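You operate a simulated robot arm through the tools that you are given. There is no shell and no other tool.

The job below is to be done with a simulated robot arm. You get a single attempt, and the scene is never put back.

JOB
Press the yellow cap into the sleeve that stands in the press, then slide the bed out again.
Fine: bed in and guard down before the stroke; the press's blue lever to FREE for it and back to HOLD after; guard up to slide out; leave the other caps, the depth stop and the clamp knob. Where these are worked on the way, their far stop is far enough and under half their travel is too little: clear guard, sliding bed.

Only the result counts: the job must be done as asked and must still hold three seconds after the hand-in. Knocking over, shifting, dropping, spilling or breaking anything else fails it. A push-on lid holds only when it is set on centred and level and pressed home; a screw cap is set on level and turned clockwise until tight.

ROBOT AND FRAMES
A 7-joint arm with a two-finger gripper, fixed in place. Base frame: the origin is on the floor under the middle of its stand, x ahead of it, y to its left, z up. Units: m, rad, N and s.
With the tool pointing down near the work surface it reaches from about 0.3 to 0.74 m from the base axis. Its first joint turns from -2.897 to 2.897 rad. Payload 1.71 kg.
The TCP is the grasp point between the finger pads, 0.02 m short of the fingertips. In the tool frame z runs along the fingers and y along their closing line. The gripper opens to 0.096 m; its body begins 0.113 m behind the TCP.
Orientation is told as [roll, pitch, yaw] about the base's x, y, z axes, in that order, counted from this pose: with the fingers straight down and closing along the base's y, the tool's x points along the base's -x, its y along +y and its z along -z.

CONTROLS
- The arm moves only by the tool arm_command. Its argument "plan" is a list of rows, each a list of 7 numbers: the gripper command, from -1 (shut) to 1 (fully open), values between in proportion, then the shift along the tool's x, y, z in m, then the turn, a rotation vector about the tool's x, y, z in rad. In form: [[jaw, tx, ty, tz, ax, ay, az], ...]. A call has 1 to 20 rows; each row is the pose to reach, as a shift and turn from the pose commanded when the call began, along the tool's axes at that moment. Each row takes 0.2 s and may step no farther than 0.05 m and 0.15 rad from the row before; otherwise, or with a gripper value out of range, the whole call is refused. Where a pose cannot be reached the arm comes as near as it can. A force on the tool above 70 N (or 10 N above the force at the start of the call, whichever is more), or a blocked arm, ends the call early, and 0.2 s more pass. Each finger travels about 0.153 m/s and halts on what it meets, pressing with about 33 N; the grip force reading is that of the motor and also rises with nothing between the fingers. The clock runs only during rows and for 0.2 s after the last one: add rows that repeat a pose to give the fingers time. The reply holds the time, the measured pose of the TCP, the force on the tool along the base axes, the opening and the grip force, in the units named above and with some noise, with the torque about the TCP (base axes, N m) and any sound that the robot's microphone picked up.
- Cameras (640 x 400 px; columns grow to the right, rows downward): "scene" is fixed at [0.4001, 0.4993, 1.6098]; the picture's right is [-0.96, -0.26, 0.00], its down [-0.11, 0.41, -0.90] and it looks along [0.24, -0.87, -0.43] (base axes); focal length 214 px, centre (320, 200). "wrist" rides on the gripper at [0.066, 0.014, -0.145] in the tool frame; the picture's right is [-0.21, 0.98, 0.00], its down [-0.88, -0.18, -0.45] and it looks along [-0.44, -0.09, 0.90] (tool axes); focal length 275 px, centre (320, 200). There is no depth. A picture from a camera that has moved, and an enlarged one, comes with that camera's place and axes in the base frame and with its lens.
- snapshot(camera): a new picture of that camera. It takes no simulated time.
- raise_lower(by): moves the trunk up (or, below 0, down) by that many m; the arm rides with it, the base frame stays. It gives what a move gives, with no picture.
- inspect(camera, box): a new picture of the part [left, top, right, bottom] of that camera's present view, enlarged. It takes no simulated time.
- close_job(): hands the job in; it is judged then, once.

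Nothing tells you positions but the pictures and the camera data. Unless the task says otherwise, let go and move clear before handing in.

The tools are called after "Request:" by a JSON object that holds its "name" and its "arguments". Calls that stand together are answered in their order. arm_command: Moves the arm, as the interface text tells. Its arguments: {"type":"object","properties":{"plan":{"type":"array","items":{"type":"array","items":{"type":"number"}}}},"required":["plan"]} The other tools are called the same way: raise_lower (by) moves the trunk up or down; snapshot (camera) takes a picture; inspect (camera, box) takes an enlarged picture of a part of a camera's view; close_job () hands the job in.

At the start:

```text
clock: 0.0
tool_pos: [0.3571, 0.0557, 1.559]
tool_rot: [0.001, 0.001, 0.002]
wrist_force: [-0.3, -0.1, -0.4]
wrist_torque: [-0.03, 0.02, 0.02]
grip_width: 0.0961
grip_force: 0.0
trunk travel left (down, up): [-0.325, 0.061]
```

scene: 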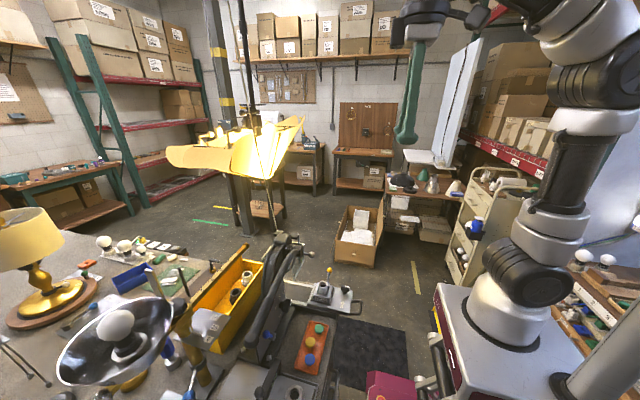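
wrist: 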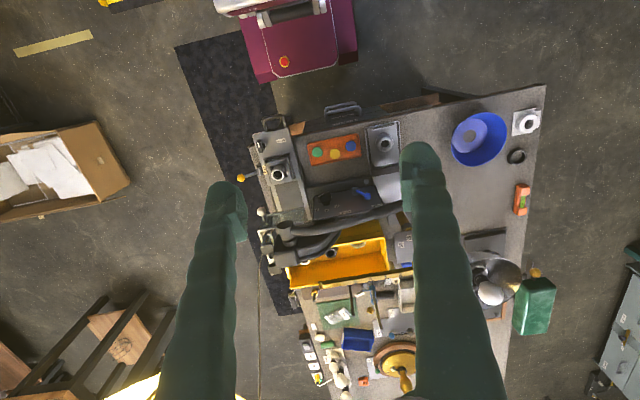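

I see a cluttered bench with a press, a tray of three caps (green, yellow, blue) and several levers. I'll take enlarged pictures before moving anything.

Request:
{"name": "inspect", "arguments": {"camera": "scene", "box": [180, 220, 380, 400]}}

Request:
{"name": "inspect", "arguments": {"camera": "wrist", "box": [220, 80, 440, 300]}}

Request:
{"name": "inspect", "arguments": {"camera": "wrist", "box": [230, 100, 420, 220]}}

```text
2.22 times, centred on (280, 310) of scene
camera zoom: at [0.4001, 0.4993, 1.6098], right [-0.96, -0.26, 0.0], down [-0.11, 0.41, -0.9], along [0.24, -0.87, -0.43], focal length 477 px, centre (409, -44)
```

zoom: 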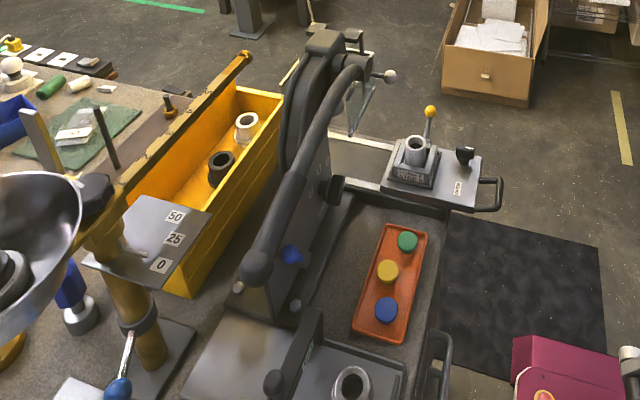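

```text
1.82 times, centred on (330, 190) of wrist
camera zoom: at [0.2917, 0.0691, 1.7016], right [0.21, 0.98, 0.0], down [0.88, -0.18, 0.44], along [0.43, -0.09, -0.9], focal length 500 px, centre (302, 218)
```

zoom: 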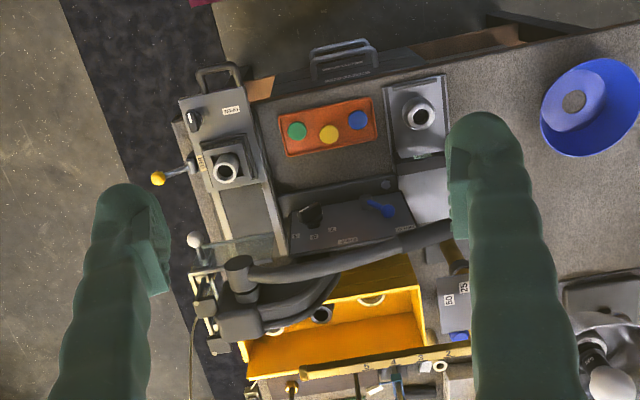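

```text
3.33 times, centred on (325, 160) of wrist
camera zoom: at [0.2917, 0.0691, 1.7016], right [0.21, 0.98, 0.0], down [0.88, -0.18, 0.44], along [0.43, -0.09, -0.9], focal length 918 px, centre (303, 333)
```

zoom: 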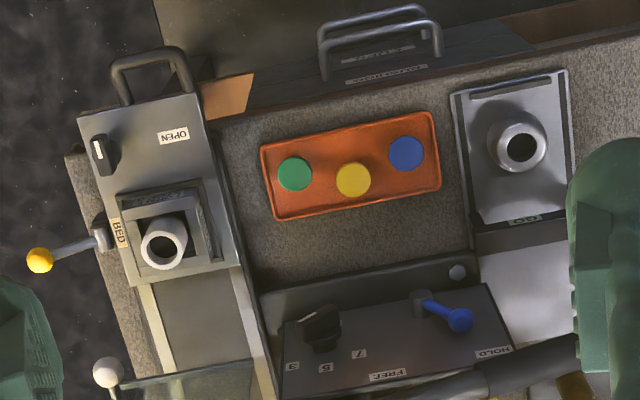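

The press looks to be at about x 0.5–0.75, y −0.15 to 0.1, with its bed on the right-hand side as the robot sees it. The cap tray sits near (0.53, 0.03, 0.85). I'll lower the trunk part of the way, which is clear of everything, to get closer views.

Request:
{"name": "raise_lower", "arguments": {"by": -0.15}}

```text
clock: 1.8
tool_pos: [0.3351, 0.0543, 1.4128]
tool_rot: [0.003, -0.014, 0.001]
wrist_force: [0.1, 0.1, -0.6]
wrist_torque: [0.0, 0.04, 0.01]
grip_width: 0.096
grip_force: 0.1
trunk travel left (down, up): [-0.175, 0.211]
```

The trunk is down 0.15 m and nothing has been touched. Next I'll look again from here.

Request:
{"name": "snapshot", "arguments": {"camera": "wrist"}}

Request:
{"name": "snapshot", "arguments": {"camera": "scene"}}

```text
taken
camera wrist: at [0.2672, 0.0689, 1.5559], right [0.21, 0.98, 0.0], down [0.87, -0.18, 0.46], along [0.45, -0.09, -0.89], focal length 275 px, centre (320, 200)
```

wrist: 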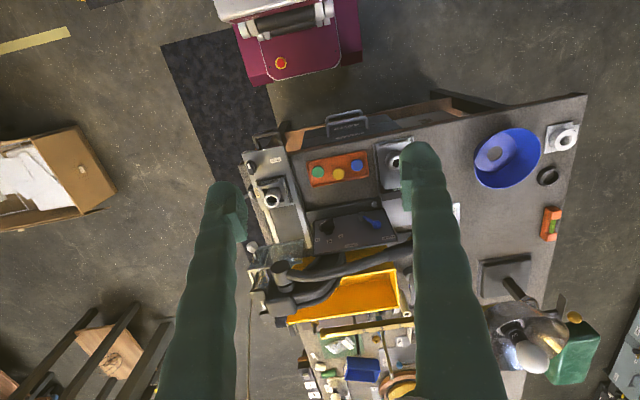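

```text
taken
```

scene: 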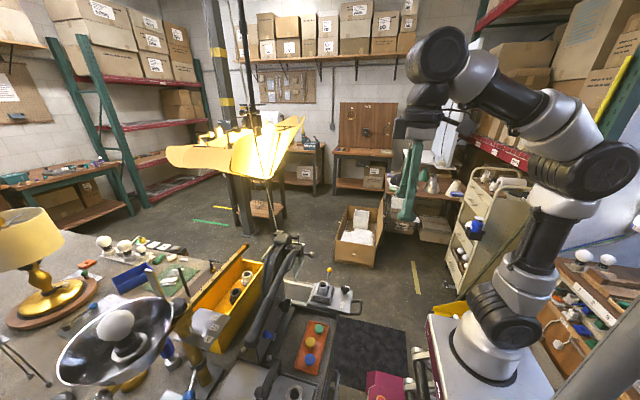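

I'll move the arm to bring the wrist camera over the press. That space is open and well above everything.

Request:
{"name": "arm_command", "arguments": {"plan": [[1, -0.013, -0.021, 0.033, 0, 0, 0], [1, -0.026, -0.042, 0.065, 0, 0, 0], [1, -0.039, -0.063, 0.098, 0, 0, 0], [1, -0.052, -0.084, 0.13, 0, 0, 0], [1, -0.065, -0.104, 0.163, 0, 0, 0]]}}

Request:
{"name": "snapshot", "arguments": {"camera": "wrist"}}

```text
clock: 3.0
tool_pos: [0.4027, -0.0489, 1.2481]
tool_rot: [0.001, -0.014, 0.001]
wrist_force: [0.2, 0.3, -1.2]
wrist_torque: [0.0, 0.03, -0.02]
grip_width: 0.0962
grip_force: 0.1
trunk travel left (down, up): [-0.175, 0.211]
```

```text
taken
camera wrist: at [0.3348, -0.0351, 1.392], right [0.2, 0.98, 0.0], down [0.87, -0.18, 0.46], along [0.45, -0.09, -0.89], focal length 275 px, centre (320, 200)
```

wrist: 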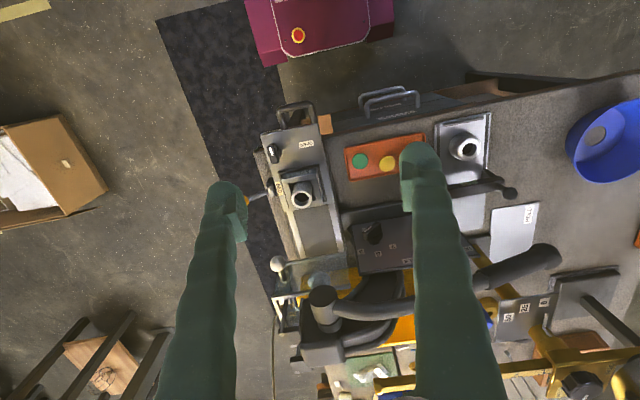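

Request:
{"name": "inspect", "arguments": {"camera": "wrist", "box": [240, 90, 420, 220]}}

Request:
{"name": "inspect", "arguments": {"camera": "wrist", "box": [240, 220, 420, 350]}}

Request:
{"name": "inspect", "arguments": {"camera": "wrist", "box": [430, 90, 640, 400]}}

```text
3.08 times, centred on (330, 155) of wrist
camera zoom: at [0.3348, -0.0351, 1.392], right [0.2, 0.98, 0.0], down [0.87, -0.18, 0.46], along [0.45, -0.09, -0.89], focal length 847 px, centre (289, 338)
```

zoom: 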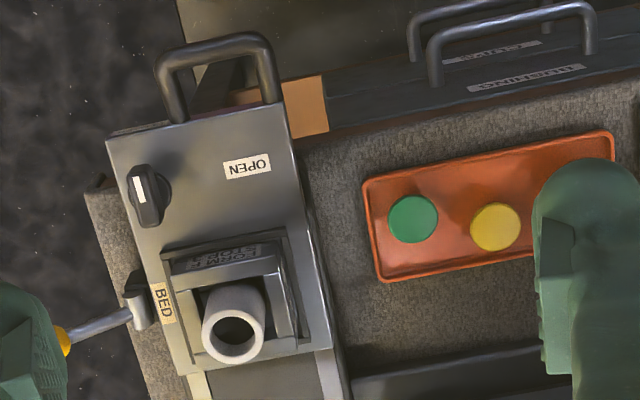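

```text
3.08 times, centred on (330, 285) of wrist
camera zoom: at [0.3348, -0.0351, 1.392], right [0.2, 0.98, 0.0], down [0.87, -0.18, 0.46], along [0.45, -0.09, -0.89], focal length 847 px, centre (289, -62)
```

zoom: 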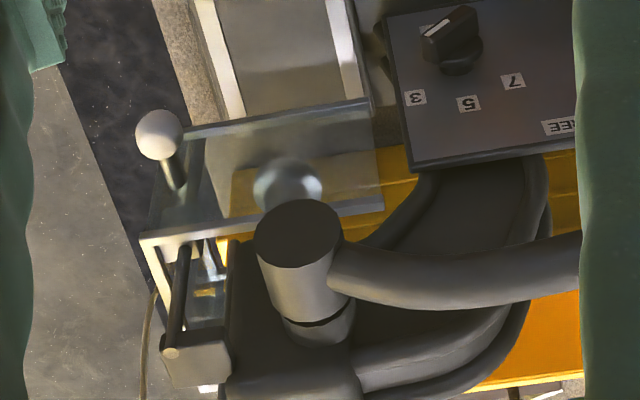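

```text
1.29 times, centred on (535, 245) of wrist
camera zoom: at [0.3348, -0.0351, 1.392], right [0.2, 0.98, 0.0], down [0.87, -0.18, 0.46], along [0.45, -0.09, -0.89], focal length 355 px, centre (43, 142)
```

zoom: 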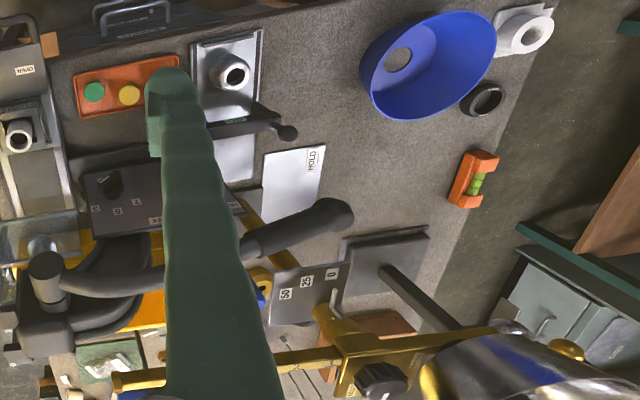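

The sliding bed carries the form and the sleeve, and it's pulled out toward the robot. The clear guard and the ram are behind it. I'll move left to see the blue lever, the main press lever and the second fixture.

Request:
{"name": "arm_command", "arguments": {"plan": [[1, 0, 0.045, 0, 0, 0, 0], [1, 0, 0.09, 0, 0, 0, 0], [1, 0, 0.135, 0, 0, 0, 0], [1, 0, 0.18, 0, 0, 0, 0], [1, 0, 0.22, 0, 0, 0, 0]]}}

Request:
{"name": "snapshot", "arguments": {"camera": "wrist"}}

Request:
{"name": "inspect", "arguments": {"camera": "wrist", "box": [230, 80, 440, 220]}}

Request:
{"name": "inspect", "arguments": {"camera": "wrist", "box": [0, 80, 240, 240]}}

Request:
{"name": "inspect", "arguments": {"camera": "wrist", "box": [230, 210, 440, 350]}}

```text
clock: 4.2
tool_pos: [0.4, 0.1724, 1.2508]
tool_rot: [0.001, -0.013, -0.001]
wrist_force: [-0.6, -0.5, -0.3]
wrist_torque: [-0.03, 0.02, -0.03]
grip_width: 0.0958
grip_force: 0.2
trunk travel left (down, up): [-0.175, 0.211]
```

```text
taken
camera wrist: at [0.3326, 0.1863, 1.3934], right [0.21, 0.98, 0.0], down [0.87, -0.18, 0.46], along [0.45, -0.09, -0.89], focal length 275 px, centre (320, 200)
```

wrist: 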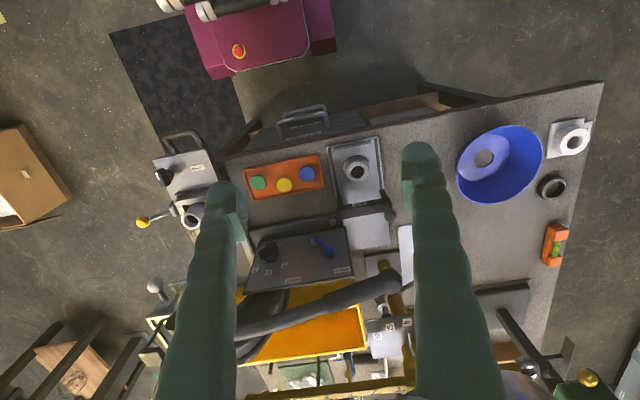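

```text
2.86 times, centred on (335, 150) of wrist
camera zoom: at [0.3326, 0.1863, 1.3934], right [0.21, 0.98, 0.0], down [0.87, -0.18, 0.46], along [0.45, -0.09, -0.89], focal length 786 px, centre (277, 343)
```

zoom: 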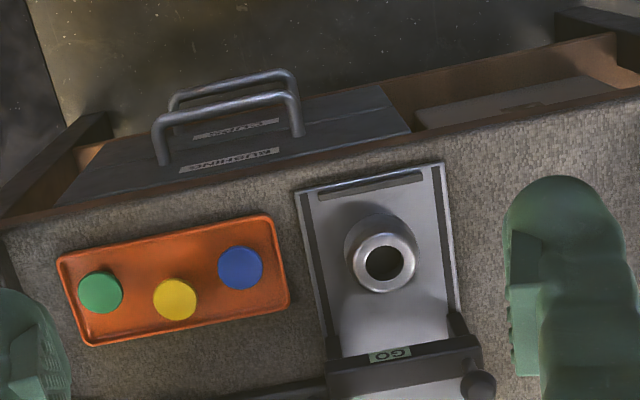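

```text
2.50 times, centred on (120, 160) of wrist
camera zoom: at [0.3326, 0.1863, 1.3934], right [0.21, 0.98, 0.0], down [0.87, -0.18, 0.46], along [0.45, -0.09, -0.89], focal length 688 px, centre (820, 300)
```

zoom: 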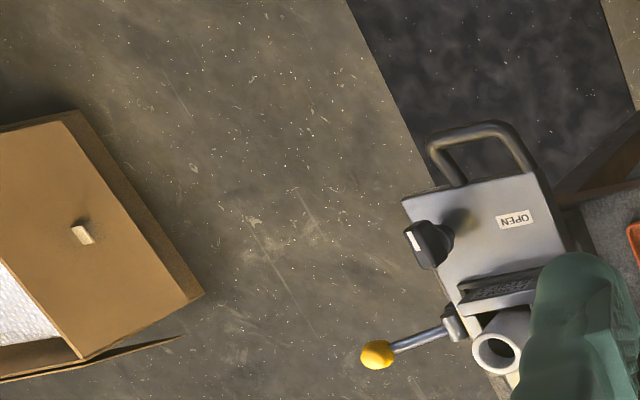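

```text
2.86 times, centred on (335, 280) of wrist
camera zoom: at [0.3326, 0.1863, 1.3934], right [0.21, 0.98, 0.0], down [0.87, -0.18, 0.46], along [0.45, -0.09, -0.89], focal length 786 px, centre (277, -29)
```

zoom: 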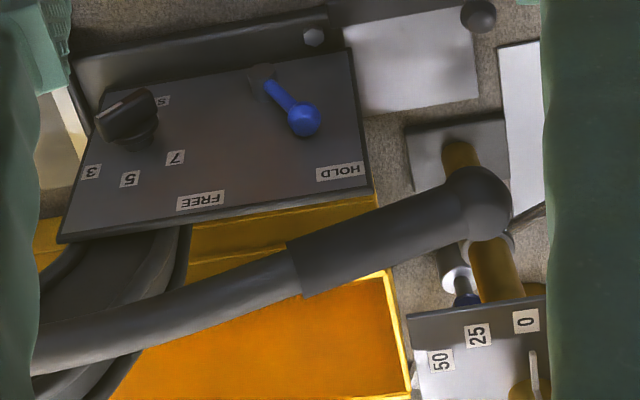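

The fixture with the "GO" plate is a gauge, not part of the press. The console shows a depth stop (3/5/7) and a blue lever currently toward HOLD. Next I'll zoom the scene camera onto the press head, guard and console.

Request:
{"name": "inspect", "arguments": {"camera": "scene", "box": [255, 225, 375, 300]}}

Request:
{"name": "inspect", "arguments": {"camera": "scene", "box": [235, 290, 365, 400]}}

Request:
{"name": "inspect", "arguments": {"camera": "scene", "box": [260, 225, 320, 275]}}

```text
5.33 times, centred on (315, 262) of scene
camera zoom: at [0.4001, 0.4993, 1.6098], right [-0.96, -0.26, 0.0], down [-0.11, 0.41, -0.9], along [0.24, -0.87, -0.43], focal length 1144 px, centre (347, -133)
```

zoom: 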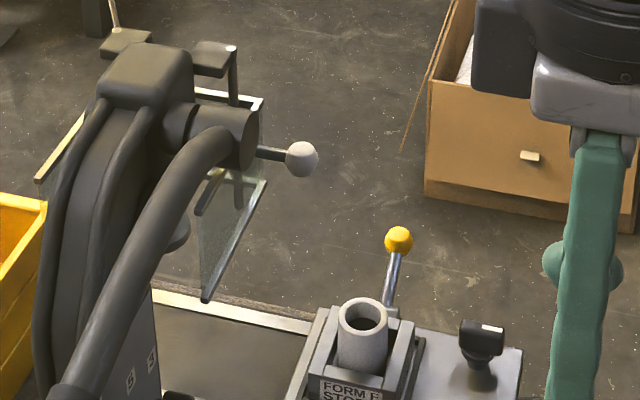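

```text
3.64 times, centred on (300, 345) of scene
camera zoom: at [0.4001, 0.4993, 1.6098], right [-0.96, -0.26, 0.0], down [-0.11, 0.41, -0.9], along [0.24, -0.87, -0.43], focal length 780 px, centre (393, -327)
```

zoom: 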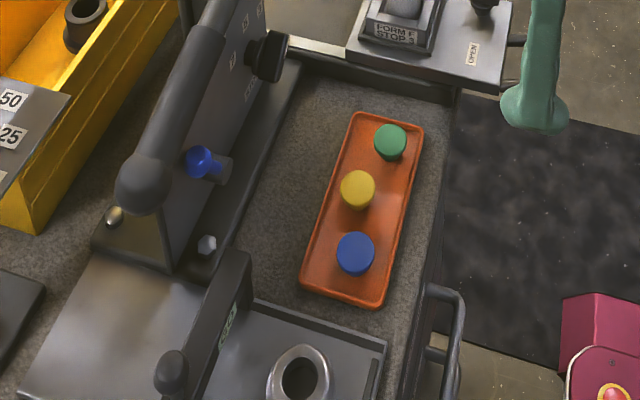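

```text
8.00 times, centred on (290, 250) of scene
camera zoom: at [0.4001, 0.4993, 1.6098], right [-0.96, -0.26, 0.0], down [-0.11, 0.41, -0.9], along [0.24, -0.87, -0.43], focal length 1716 px, centre (560, -200)
```

zoom: 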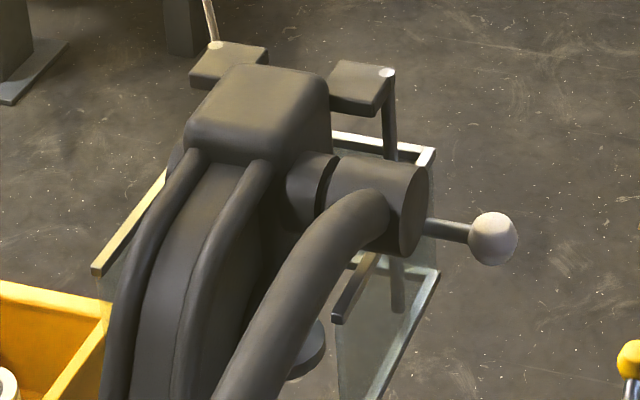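

The press is a C-frame with a lever pivoting at its head. The lever tip is near (0.65, 0.23, 1.09), the guard's white ball near (0.62, −0.16, 1.03), the sleeve near (0.56, −0.115, 0.93) and the bed handle near (0.405, −0.096, 0.865). I'll go down toward the cap tray for a closer look, staying clear of the lever at x above 0.62.

Request:
{"name": "arm_command", "arguments": {"plan": [[1, -0.016, -0.024, 0.033, 0, 0, 0], [1, -0.032, -0.048, 0.066, 0, 0, 0], [1, -0.048, -0.072, 0.1, 0, 0, 0], [1, -0.064, -0.096, 0.133, 0, 0, 0], [1, -0.08, -0.12, 0.166, 0, 0, 0], [1, -0.1, -0.142, 0.2, 0, 0, 0]]}}

Request:
{"name": "snapshot", "arguments": {"camera": "wrist"}}

Request:
{"name": "snapshot", "arguments": {"camera": "scene"}}

```text
clock: 5.5
tool_pos: [0.5051, 0.0284, 1.0513]
tool_rot: [-0.002, -0.014, 0.001]
wrist_force: [-0.4, -0.2, -1.0]
wrist_torque: [0.02, 0.01, 0.01]
grip_width: 0.0961
grip_force: 0.0
trunk travel left (down, up): [-0.175, 0.211]
```

```text
taken
camera wrist: at [0.4374, 0.0422, 1.1943], right [0.21, 0.98, 0.0], down [0.87, -0.18, 0.46], along [0.45, -0.09, -0.89], focal length 275 px, centre (320, 200)
```

wrist: 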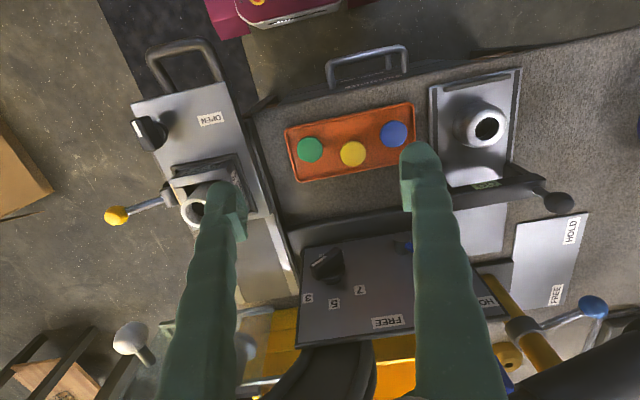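

```text
taken
```

scene: 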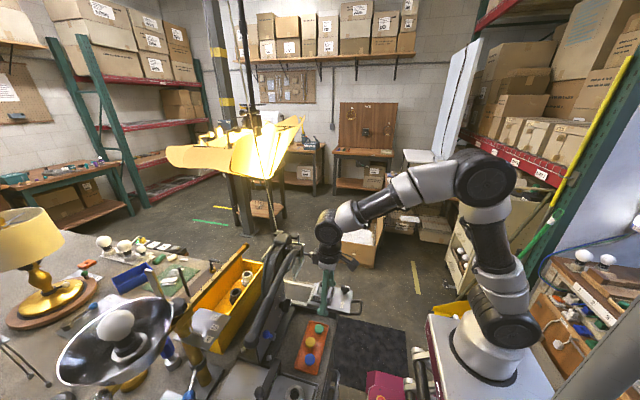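

Now I can see a second blue lever with its own FREE/HOLD plate on a neighbouring stand. It isn't the press's, so I'll leave it alone. I'll zoom in on the caps, the sleeve and the console.

Request:
{"name": "inspect", "arguments": {"camera": "wrist", "box": [270, 80, 430, 200]}}

Request:
{"name": "inspect", "arguments": {"camera": "wrist", "box": [90, 80, 290, 240]}}

Request:
{"name": "inspect", "arguments": {"camera": "wrist", "box": [240, 220, 420, 340]}}

Request:
{"name": "inspect", "arguments": {"camera": "scene", "box": [255, 225, 375, 385]}}

```text
3.33 times, centred on (350, 140) of wrist
camera zoom: at [0.4374, 0.0422, 1.1943], right [0.21, 0.98, 0.0], down [0.87, -0.18, 0.46], along [0.45, -0.09, -0.89], focal length 918 px, centre (220, 400)
```

zoom: 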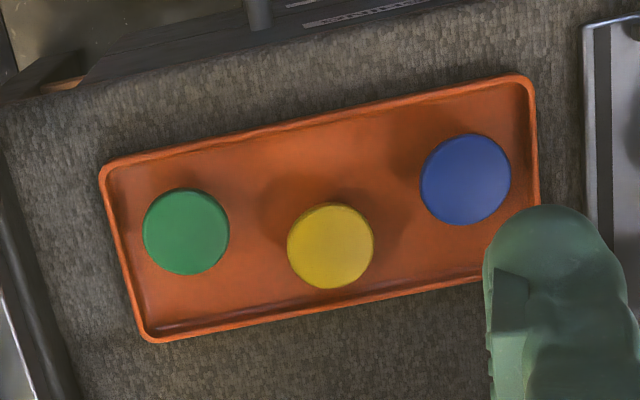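

```text
2.50 times, centred on (190, 160) of wrist
camera zoom: at [0.4374, 0.0422, 1.1943], right [0.21, 0.98, 0.0], down [0.87, -0.18, 0.46], along [0.45, -0.09, -0.89], focal length 688 px, centre (645, 300)
```

zoom: 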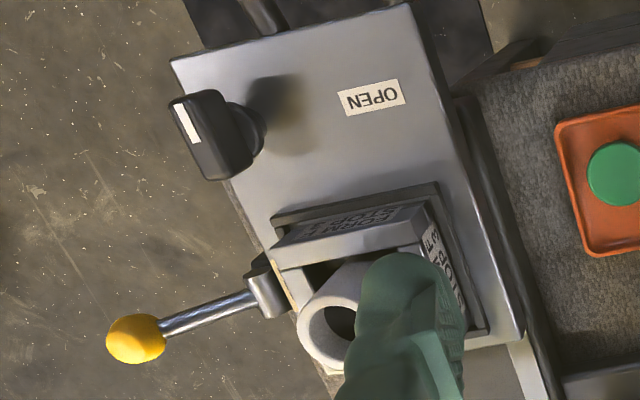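

```text
3.33 times, centred on (330, 280) of wrist
camera zoom: at [0.4374, 0.0422, 1.1943], right [0.21, 0.98, 0.0], down [0.87, -0.18, 0.46], along [0.45, -0.09, -0.89], focal length 918 px, centre (287, -67)
```

zoom: 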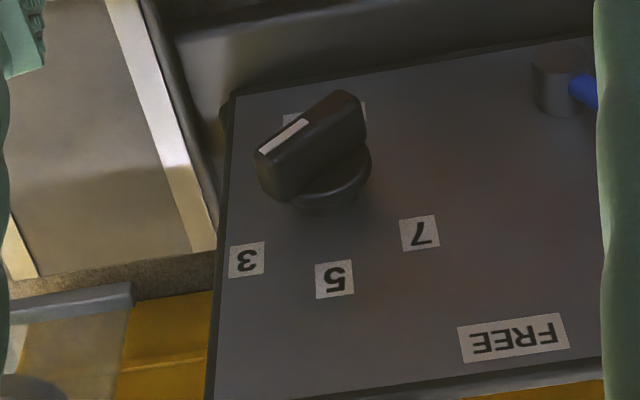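

```text
2.50 times, centred on (315, 305) of scene
camera zoom: at [0.4001, 0.4993, 1.6098], right [-0.96, -0.26, 0.0], down [-0.11, 0.41, -0.9], along [0.24, -0.87, -0.43], focal length 536 px, centre (332, -62)
```

zoom: 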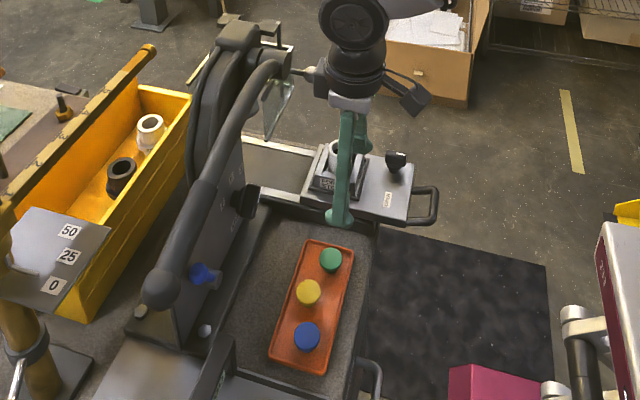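

The yellow cap's top is near (0.555, 0.063, 0.848), about 34 mm across, with the green and blue caps about 57 mm away on either side. I'll study the finger shape before choosing a grasp direction.

Request:
{"name": "inspect", "arguments": {"camera": "scene", "box": [300, 255, 360, 325]}}

Request:
{"name": "inspect", "arguments": {"camera": "wrist", "box": [380, 120, 500, 260]}}

Request:
{"name": "inspect", "arguments": {"camera": "wrist", "box": [150, 160, 270, 300]}}

```text
5.71 times, centred on (330, 290) of scene
camera zoom: at [0.4001, 0.4993, 1.6098], right [-0.96, -0.26, 0.0], down [-0.11, 0.41, -0.9], along [0.24, -0.87, -0.43], focal length 1226 px, centre (263, -314)
```

zoom: 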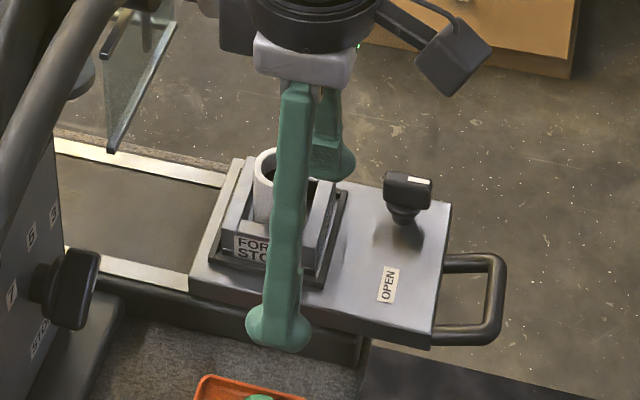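

```text
2.86 times, centred on (440, 190) of wrist
camera zoom: at [0.4374, 0.0422, 1.1943], right [0.21, 0.98, 0.0], down [0.87, -0.18, 0.46], along [0.45, -0.09, -0.89], focal length 786 px, centre (-23, 229)
```

zoom: 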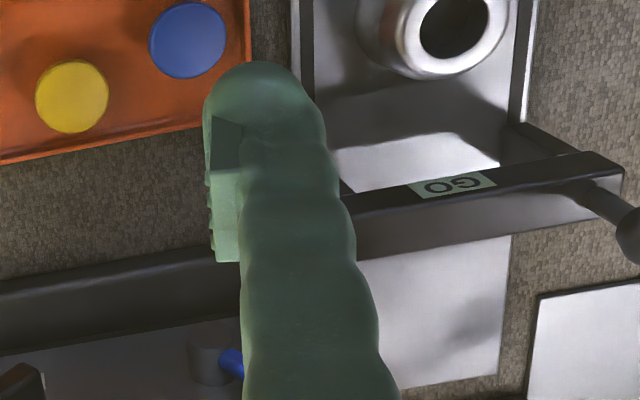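

```text
2.86 times, centred on (210, 230) of wrist
camera zoom: at [0.4374, 0.0422, 1.1943], right [0.21, 0.98, 0.0], down [0.87, -0.18, 0.46], along [0.45, -0.09, -0.89], focal length 786 px, centre (634, 114)
```

zoom: 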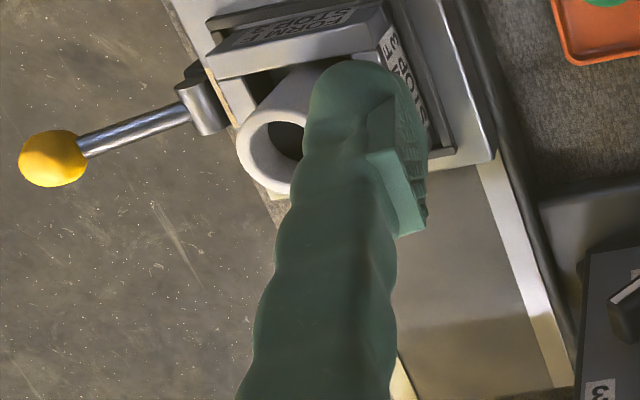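

The fingers are thick, about 25 mm. I need to know how far the cap stands above the tray rim, so I'll look closely at the tray from both cameras.

Request:
{"name": "inspect", "arguments": {"camera": "scene", "box": [285, 312, 345, 380]}}

Request:
{"name": "inspect", "arguments": {"camera": "wrist", "box": [320, 130, 390, 180]}}

Request:
{"name": "inspect", "arguments": {"camera": "scene", "box": [295, 325, 330, 350]}}

```text
5.88 times, centred on (315, 346) of scene
camera zoom: at [0.4001, 0.4993, 1.6098], right [-0.96, -0.26, 0.0], down [-0.11, 0.41, -0.9], along [0.24, -0.87, -0.43], focal length 1262 px, centre (349, -659)
```

zoom: 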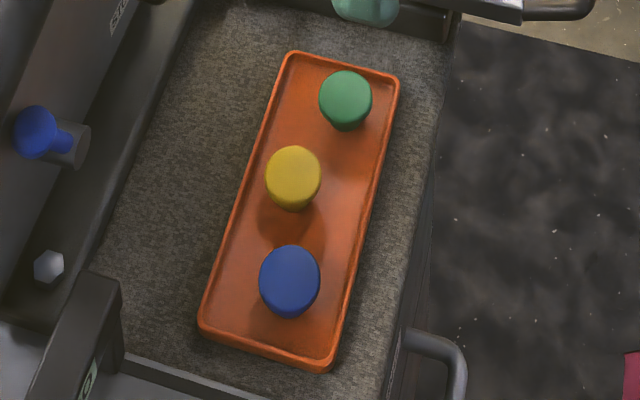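

```text
8.00 times, centred on (355, 155) of wrist
camera zoom: at [0.4374, 0.0422, 1.1943], right [0.21, 0.98, 0.0], down [0.87, -0.18, 0.46], along [0.45, -0.09, -0.89], focal length 2202 px, centre (40, 560)
```

zoom: 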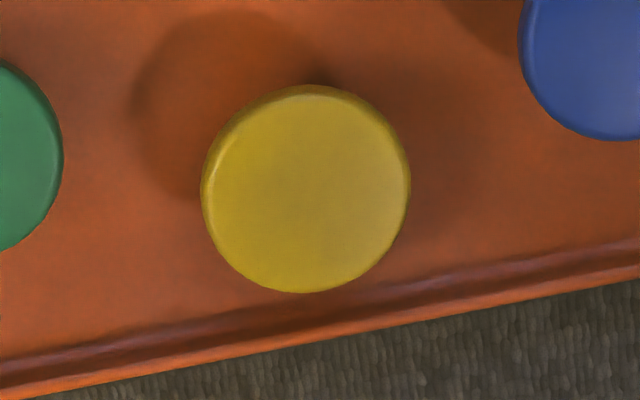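

```text
16.00 times, centred on (312, 338) of scene
camera zoom: at [0.4001, 0.4993, 1.6098], right [-0.96, -0.26, 0.0], down [-0.11, 0.41, -0.9], along [0.24, -0.87, -0.43], focal length 3432 px, centre (440, -2000)
```

zoom: 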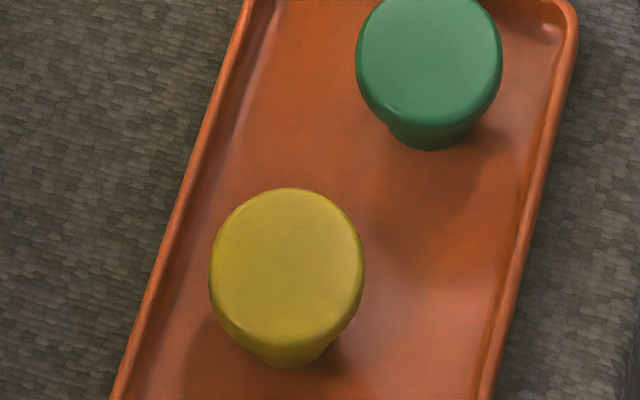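

The caps are mushroom-shaped: a 34 mm head on a narrower plug. The head stands above the tray rim, so I can grip it across x. I'll back off and tilt the camera for a low oblique view to get the heights.

Request:
{"name": "arm_command", "arguments": {"plan": [[1, 0.026, 0.009, 0.01, 0, -0.14, 0], [1, 0.052, 0.018, 0.03, 0, -0.28, 0], [1, 0.078, 0.027, 0.05, 0, -0.42, 0], [1, 0.105, 0.035, 0.07, 0, -0.56, 0]]}}

Request:
{"name": "snapshot", "arguments": {"camera": "wrist"}}

Request:
{"name": "inspect", "arguments": {"camera": "wrist", "box": [240, 80, 420, 200]}}

```text
clock: 6.8
tool_pos: [0.4131, 0.0056, 0.9903]
tool_rot: [0.022, -0.502, -0.143]
wrist_force: [1.0, -1.4, -0.1]
wrist_torque: [0.07, -0.03, 0.03]
grip_width: 0.0957
grip_force: 0.1
out of reach, approached as far as the arm can: row 4
trunk travel left (down, up): [-0.175, 0.211]
stopped in row 4: the arm was blocked; the commanded pose is now the measured one
```

```text
taken
camera wrist: at [0.2887, 0.0349, 1.0857], right [0.31, 0.94, 0.12], down [0.52, -0.27, 0.81], along [0.8, -0.19, -0.58], focal length 275 px, centre (320, 200)
```

wrist: 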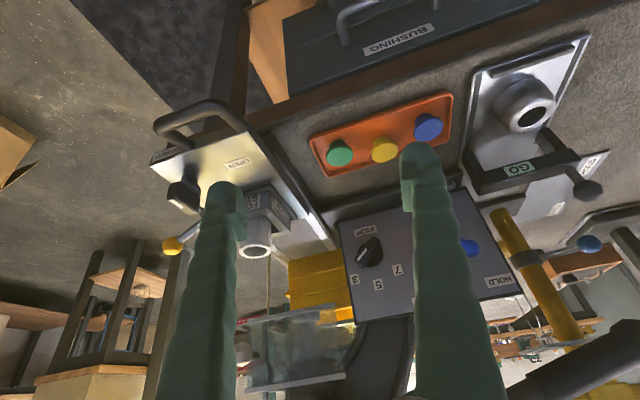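

```text
3.33 times, centred on (330, 140) of wrist
camera zoom: at [0.2887, 0.0349, 1.0857], right [0.31, 0.94, 0.12], down [0.52, -0.27, 0.81], along [0.8, -0.19, -0.58], focal length 918 px, centre (287, 400)
```

zoom: 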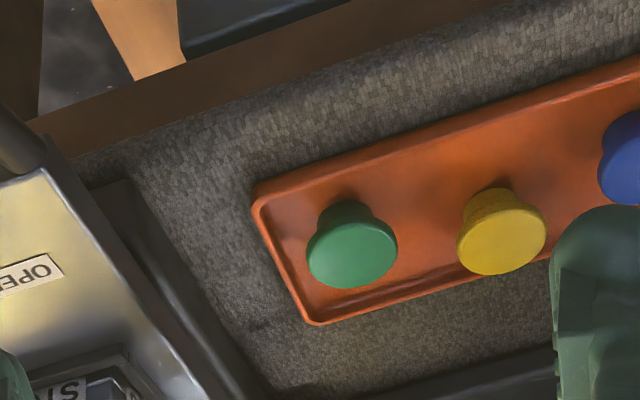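

That tilt ran into a joint limit with nothing touched. It still gave the heights: head top at z ≈ 0.851, tray floor ≈ 0.832, rim ≈ 0.838, and a head about 5 mm thick. I'll go back to vertical and higher up, then try the 90° yaw for gripping across x.

Request:
{"name": "arm_command", "arguments": {"plan": [[1, -0.02, 0.013, -0.022, -0.003, 0.125, -0.034], [1, -0.043, 0.027, -0.045, -0.007, 0.25, -0.068], [1, -0.064, 0.041, -0.067, -0.01, 0.376, -0.103], [1, -0.086, 0.055, -0.09, -0.014, 0.5036, -0.1375], [1, -0.086, 0.055, -0.09, -0.014, 0.5036, -0.1375]]}}

```text
clock: 8.0
tool_pos: [0.4509, 0.061, 1.1099]
tool_rot: [-0.015, -0.006, 0.001]
wrist_force: [-0.1, 0.2, -1.0]
wrist_torque: [-0.07, 0.01, 0.01]
grip_width: 0.0961
grip_force: 0.0
out of reach, approached as far as the arm can: row 1
trunk travel left (down, up): [-0.175, 0.211]
```

The tool is vertical again. I'll yaw it 90° so the fingers close along base x, staying high up in free space.

Request:
{"name": "arm_command", "arguments": {"plan": [[1, 0, 0, 0, 0.007, 0, -0.142], [1, 0, 0, 0, 0.015, 0, -0.285], [1, 0, 0, 0, 0.015, 0, -0.427], [1, 0, 0, 0, 0.015, 0, -0.57], [1, 0, 0, 0, 0.015, 0, -0.713], [1, 0, 0, 0, 0.015, 0, -0.856], [1, 0, 0, 0, 0.015, 0, -1.0], [1, 0, 0, 0, 0.015, 0, -1.142], [1, 0, 0, 0, 0.015, 0, -1.285], [1, 0, 0, 0, 0.015, 0, -1.428], [1, 0, 0, 0, 0.015, 0, -1.571]]}}

Request:
{"name": "snapshot", "arguments": {"camera": "wrist"}}

Request:
{"name": "inspect", "arguments": {"camera": "scene", "box": [270, 210, 410, 370]}}

```text
clock: 10.3
tool_pos: [0.4504, 0.0594, 1.109]
tool_rot: [-0.013, 0.021, 1.575]
wrist_force: [0.5, 0.1, 0.3]
wrist_torque: [0.03, -0.02, -0.01]
grip_width: 0.0959
grip_force: 0.0
trunk travel left (down, up): [-0.175, 0.211]
```

```text
taken
camera wrist: at [0.4353, -0.0027, 1.2534], right [-0.98, 0.2, -0.02], down [0.18, 0.89, 0.43], along [0.1, 0.42, -0.9], focal length 275 px, centre (320, 200)
```

wrist: 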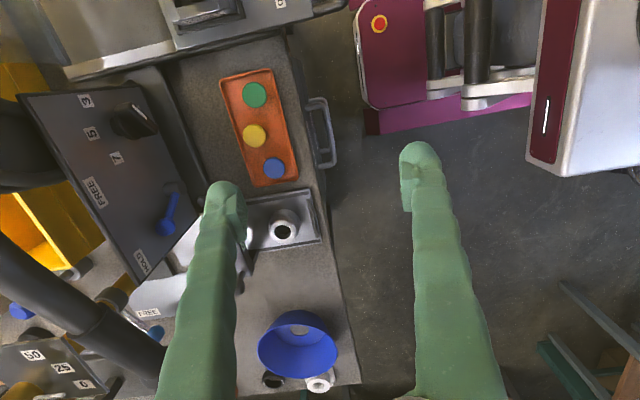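

```text
2.50 times, centred on (340, 290) of scene
camera zoom: at [0.4001, 0.4993, 1.6098], right [-0.96, -0.26, 0.0], down [-0.11, 0.41, -0.9], along [0.24, -0.87, -0.43], focal length 536 px, centre (270, -25)
```

zoom: 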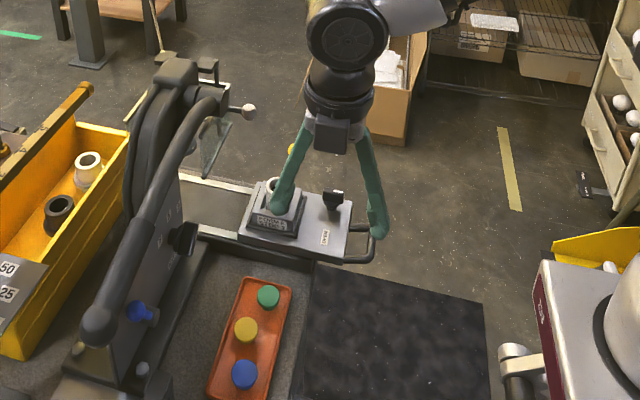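

The hand body is narrow and the fingers splay outward, which helps with clearance. I'll zoom in on the profile of the fingertips.

Request:
{"name": "inspect", "arguments": {"camera": "scene", "box": [370, 245, 430, 310]}}

Request:
{"name": "inspect", "arguments": {"camera": "scene", "box": [370, 210, 450, 320]}}

Request:
{"name": "inspect", "arguments": {"camera": "wrist", "box": [380, 130, 460, 220]}}

```text
6.15 times, centred on (400, 278) of scene
camera zoom: at [0.4001, 0.4993, 1.6098], right [-0.96, -0.26, 0.0], down [-0.11, 0.41, -0.9], along [0.24, -0.87, -0.43], focal length 1320 px, centre (-172, -277)
```

zoom: 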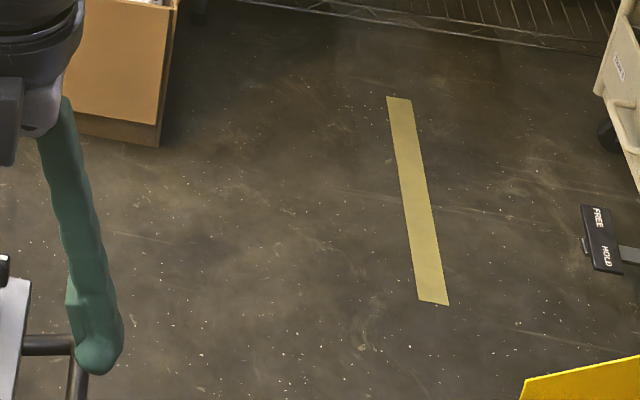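

```text
3.64 times, centred on (410, 265) of scene
camera zoom: at [0.4001, 0.4993, 1.6098], right [-0.96, -0.26, 0.0], down [-0.11, 0.41, -0.9], along [0.24, -0.87, -0.43], focal length 780 px, centre (-7, -36)
```

zoom: 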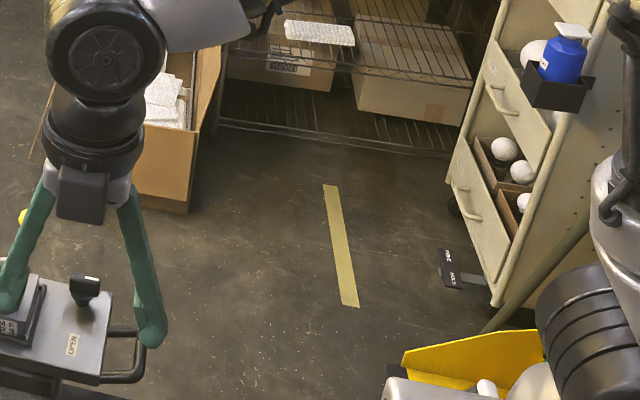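

```text
4.44 times, centred on (420, 175) of wrist
camera zoom: at [0.4353, -0.0027, 1.2534], right [-0.98, 0.2, -0.02], down [0.18, 0.89, 0.43], along [0.1, 0.42, -0.9], focal length 1224 px, centre (-124, 311)
```

zoom: 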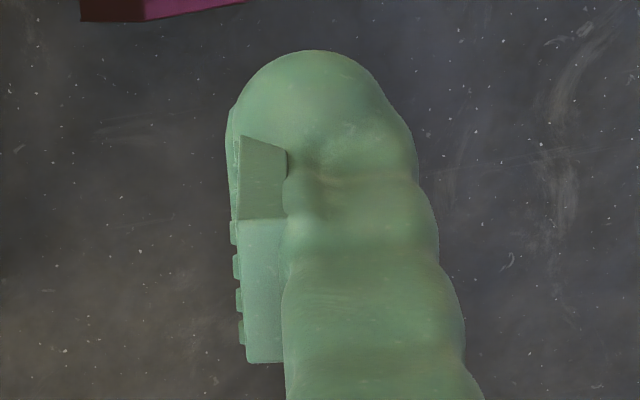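

The finger is a slanted rod about 25 mm thick with a small pad at the inner tip, so a grip across x over the tray rim will work. I'll move to a hover above the yellow cap at z ≈ 0.96, which stays clear of the lever at x ≈ 0.645.

Request:
{"name": "arm_command", "arguments": {"plan": [[1, -0.001, -0.026, 0.037, -0.006, -0.01, 0], [1, -0.002, -0.052, 0.075, -0.013, -0.021, 0], [0.6, -0.003, -0.079, 0.112, -0.013, -0.021, 0], [0.4, -0.003, -0.105, 0.149, -0.013, -0.021, 0], [0.4, -0.003, -0.105, 0.149, -0.013, -0.021, 0]]}}

Request:
{"name": "snapshot", "arguments": {"camera": "wrist"}}

Request:
{"name": "inspect", "arguments": {"camera": "wrist", "box": [240, 100, 400, 220]}}

Request:
{"name": "inspect", "arguments": {"camera": "scene", "box": [270, 270, 350, 370]}}

```text
clock: 11.6
tool_pos: [0.5588, 0.0601, 0.9609]
tool_rot: [-0.001, -0.001, 1.572]
wrist_force: [-0.5, 0.5, 0.1]
wrist_torque: [-0.01, 0.0, -0.01]
grip_width: 0.067
grip_force: 0.0
trunk travel left (down, up): [-0.175, 0.211]
```

```text
taken
camera wrist: at [0.5447, -0.0051, 1.1046], right [-0.98, 0.2, 0.0], down [0.18, 0.88, 0.44], along [0.09, 0.43, -0.9], focal length 275 px, centre (320, 200)
```

wrist: 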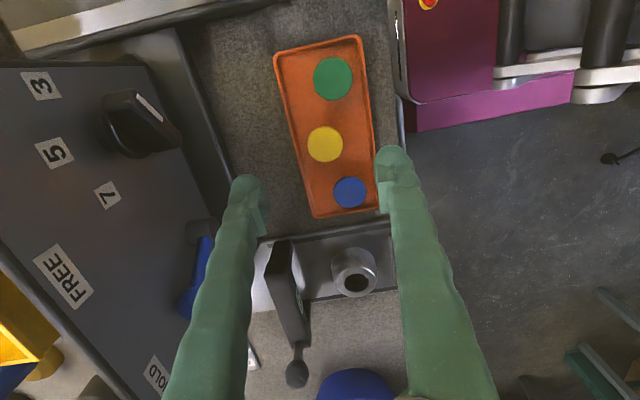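

```text
3.33 times, centred on (320, 160) of wrist
camera zoom: at [0.5447, -0.0051, 1.1046], right [-0.98, 0.2, 0.0], down [0.18, 0.88, 0.44], along [0.09, 0.43, -0.9], focal length 918 px, centre (320, 333)
```

zoom: 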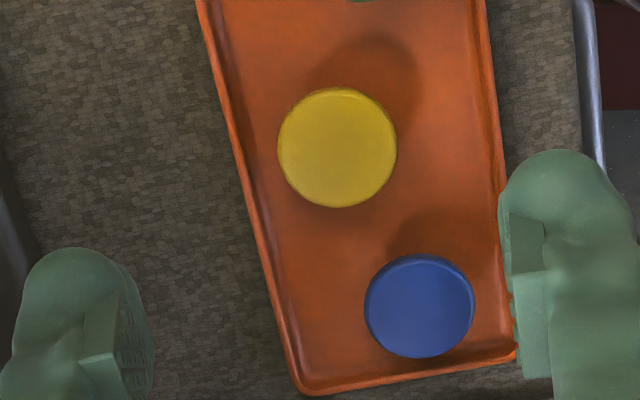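

```text
4.00 times, centred on (310, 320) of scene
camera zoom: at [0.4001, 0.4993, 1.6098], right [-0.96, -0.26, 0.0], down [-0.11, 0.41, -0.9], along [0.24, -0.87, -0.43], focal length 858 px, centre (360, -280)
```

zoom: 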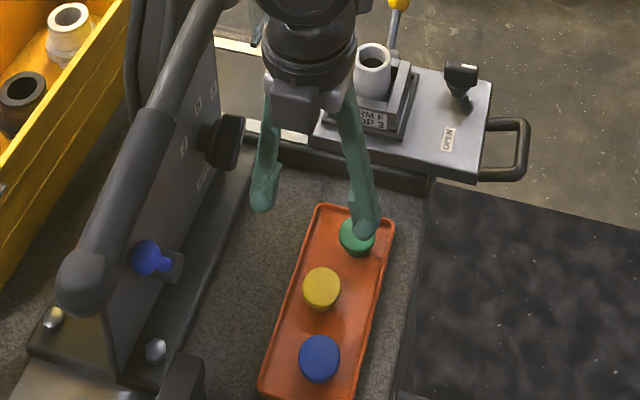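

The cap's centre works out to (0.5538, 0.0626). I'll align over it and go down to just above the cap, with the fingers partly closed.

Request:
{"name": "arm_command", "arguments": {"plan": [[0.25, -0.001, 0.0049, 0.025, 0, 0, 0], [0.2, -0.0017, 0.0049, 0.05, 0, 0, 0], [0.2, -0.0017, 0.0049, 0.075, 0, 0, 0], [0.2, -0.0017, 0.0049, 0.075, 0, 0, 0]]}}

Request:
{"name": "inspect", "arguments": {"camera": "wrist", "box": [240, 120, 400, 240]}}

Request:
{"name": "inspect", "arguments": {"camera": "scene", "box": [285, 310, 335, 360]}}

```text
clock: 12.6
tool_pos: [0.5525, 0.0596, 0.8856]
tool_rot: [0.001, 0.0, 1.572]
wrist_force: [0.2, 0.7, -0.9]
wrist_torque: [0.03, 0.01, 0.01]
grip_width: 0.0575
grip_force: 0.0
trunk travel left (down, up): [-0.175, 0.211]
```

```text
3.33 times, centred on (320, 180) of wrist
camera zoom: at [0.5398, -0.0056, 1.0294], right [-0.98, 0.2, 0.0], down [0.18, 0.88, 0.44], along [0.09, 0.43, -0.9], focal length 918 px, centre (320, 267)
```

zoom: 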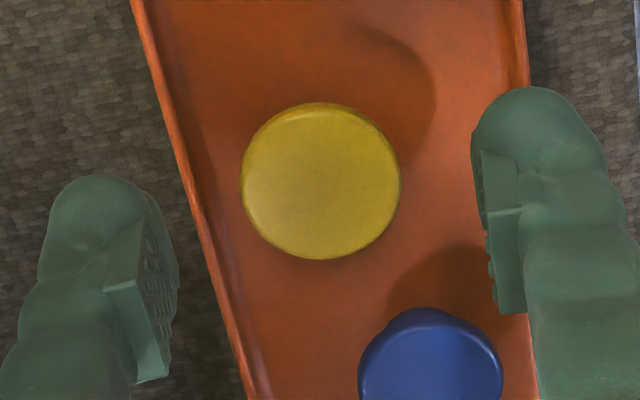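

```text
8.00 times, centred on (310, 335) of scene
camera zoom: at [0.4001, 0.4993, 1.6098], right [-0.96, -0.26, 0.0], down [-0.11, 0.41, -0.9], along [0.24, -0.87, -0.43], focal length 1716 px, centre (400, -880)
```

zoom: 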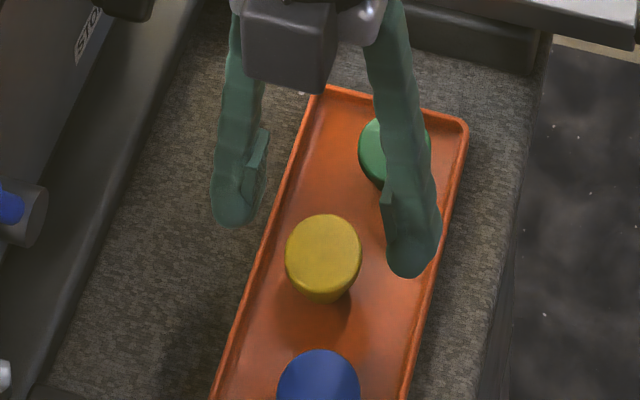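

The cap head is 33 mm across and centred within about 2 mm of the tool axis. I'll correct that and go down in small steps, checking the fingertip height against the tray.

Request:
{"name": "arm_command", "arguments": {"plan": [[0.2, -0.0019, 0.0003, 0.01, 0, 0, 0], [0.2, -0.0019, 0.0003, 0.018, 0, 0, 0], [0.2, -0.0019, 0.0003, 0.018, 0, 0, 0]]}}

Request:
{"name": "inspect", "arguments": {"camera": "wrist", "box": [240, 120, 400, 240]}}

Request:
{"name": "inspect", "arguments": {"camera": "scene", "box": [290, 315, 330, 350]}}

```text
clock: 13.3
tool_pos: [0.5526, 0.0613, 0.8681]
tool_rot: [0.001, -0.001, 1.57]
wrist_force: [0.0, 0.1, 0.9]
wrist_torque: [0.0, 0.02, 0.02]
grip_width: 0.0575
grip_force: 0.2
trunk travel left (down, up): [-0.175, 0.211]
```

```text
3.33 times, centred on (320, 180) of wrist
camera zoom: at [0.5387, -0.0033, 1.0117], right [-0.98, 0.2, 0.0], down [0.18, 0.88, 0.44], along [0.09, 0.43, -0.9], focal length 918 px, centre (320, 267)
```

zoom: 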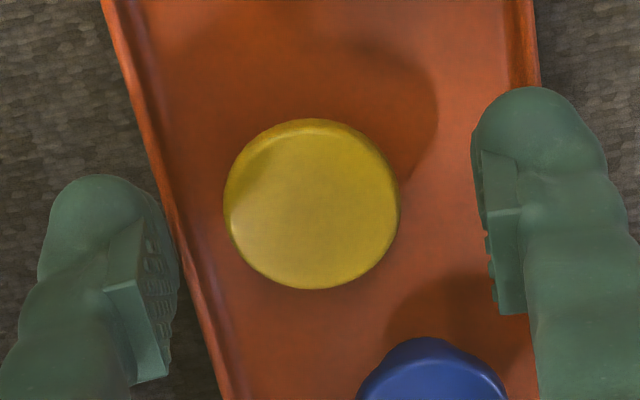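

```text
11.43 times, centred on (310, 332) of scene
camera zoom: at [0.4001, 0.4993, 1.6098], right [-0.96, -0.26, 0.0], down [-0.11, 0.41, -0.9], along [0.24, -0.87, -0.43], focal length 2451 px, centre (434, -1314)
```

zoom: 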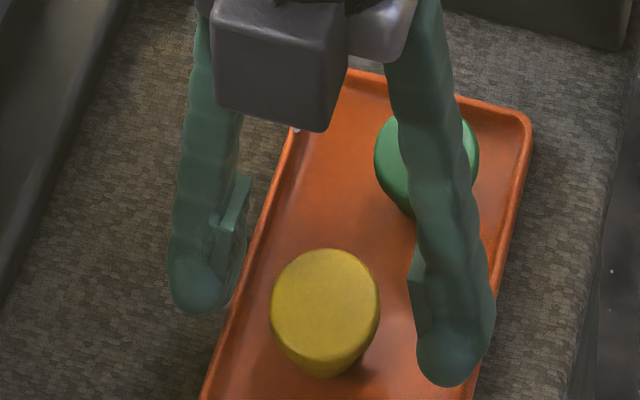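

The cap is centred to within 1 mm and there's no contact yet. I'll go down another 6 mm in small steps and watch the force.

Request:
{"name": "arm_command", "arguments": {"plan": [[0.2, 0, -0.0008, 0.002, 0, 0, 0], [0.2, 0, -0.0008, 0.004, 0, 0, 0], [0.2, 0, -0.0008, 0.006, 0, 0, 0]]}}

```text
clock: 14.2
tool_pos: [0.5535, 0.0628, 0.8614]
tool_rot: [0.0, -0.001, 1.571]
wrist_force: [-0.4, 0.5, 0.3]
wrist_torque: [-0.01, 0.02, -0.03]
grip_width: 0.0576
grip_force: 0.0
trunk travel left (down, up): [-0.175, 0.211]
```

Request:
{"name": "inspect", "arguments": {"camera": "wrist", "box": [240, 120, 400, 240]}}

Request:
{"name": "inspect", "arguments": {"camera": "scene", "box": [290, 315, 330, 350]}}

```text
3.33 times, centred on (320, 180) of wrist
camera zoom: at [0.5394, -0.0026, 1.0052], right [-0.98, 0.2, 0.0], down [0.18, 0.88, 0.44], along [0.09, 0.44, -0.9], focal length 918 px, centre (320, 267)
```

zoom: 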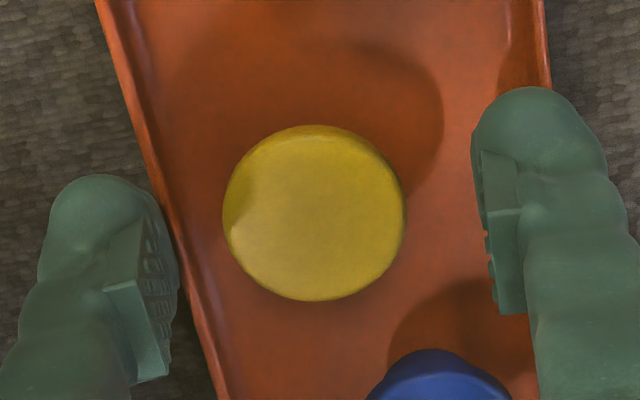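

```text
11.43 times, centred on (310, 332) of scene
camera zoom: at [0.4001, 0.4993, 1.6098], right [-0.96, -0.26, 0.0], down [-0.11, 0.41, -0.9], along [0.24, -0.87, -0.43], focal length 2451 px, centre (434, -1314)
```

zoom: 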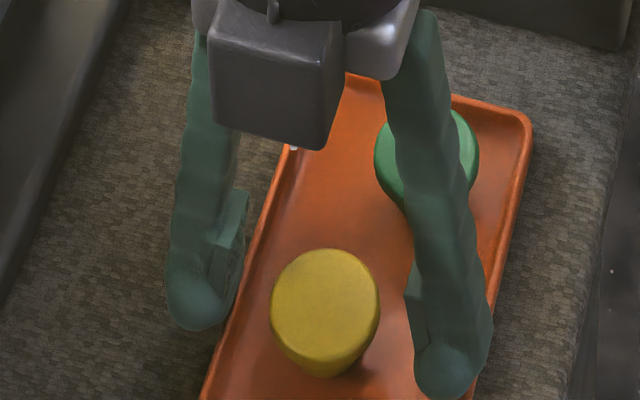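

No contact, and the pads are beside the head. I'll close and check the width.

Request:
{"name": "arm_command", "arguments": {"plan": [[-0.1, 0, 0, 0, 0, 0, 0], [-0.35, 0, 0, 0, 0, 0, 0], [-1, 0, 0, 0, 0, 0, 0], [-1, 0, 0, 0, 0, 0, 0], [-1, 0, 0, 0, 0, 0, 0]]}}

Request:
{"name": "inspect", "arguments": {"camera": "wrist", "box": [240, 120, 400, 240]}}

Request:
{"name": "inspect", "arguments": {"camera": "scene", "box": [290, 315, 330, 350]}}

```text
clock: 15.3
tool_pos: [0.5515, 0.0629, 0.8624]
tool_rot: [-0.001, -0.001, 1.572]
wrist_force: [-0.2, 0.4, 0.3]
wrist_torque: [0.02, 0.0, -0.03]
grip_width: 0.0298
grip_force: 33.5
trunk travel left (down, up): [-0.175, 0.211]
```

```text
3.33 times, centred on (320, 180) of wrist
camera zoom: at [0.5394, -0.0027, 1.0054], right [-0.98, 0.2, 0.0], down [0.18, 0.88, 0.44], along [0.09, 0.44, -0.9], focal length 918 px, centre (320, 267)
```

zoom: 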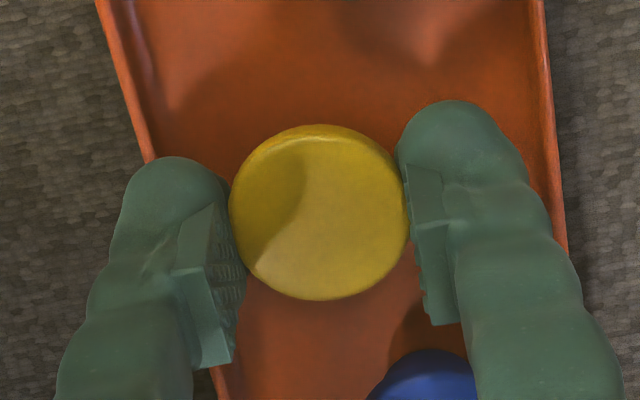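

```text
11.43 times, centred on (310, 332) of scene
camera zoom: at [0.4001, 0.4993, 1.6098], right [-0.96, -0.26, 0.0], down [-0.11, 0.41, -0.9], along [0.24, -0.87, -0.43], focal length 2451 px, centre (434, -1314)
```

zoom: 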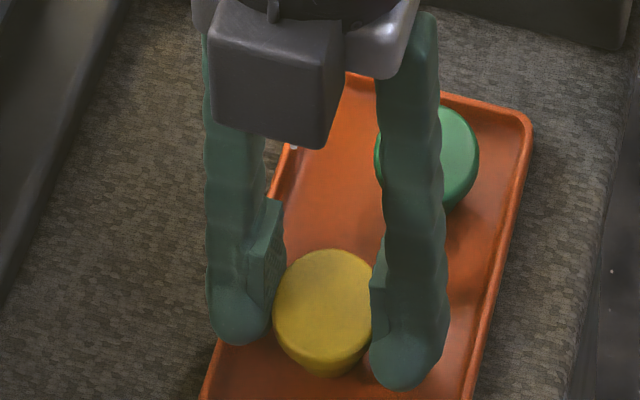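

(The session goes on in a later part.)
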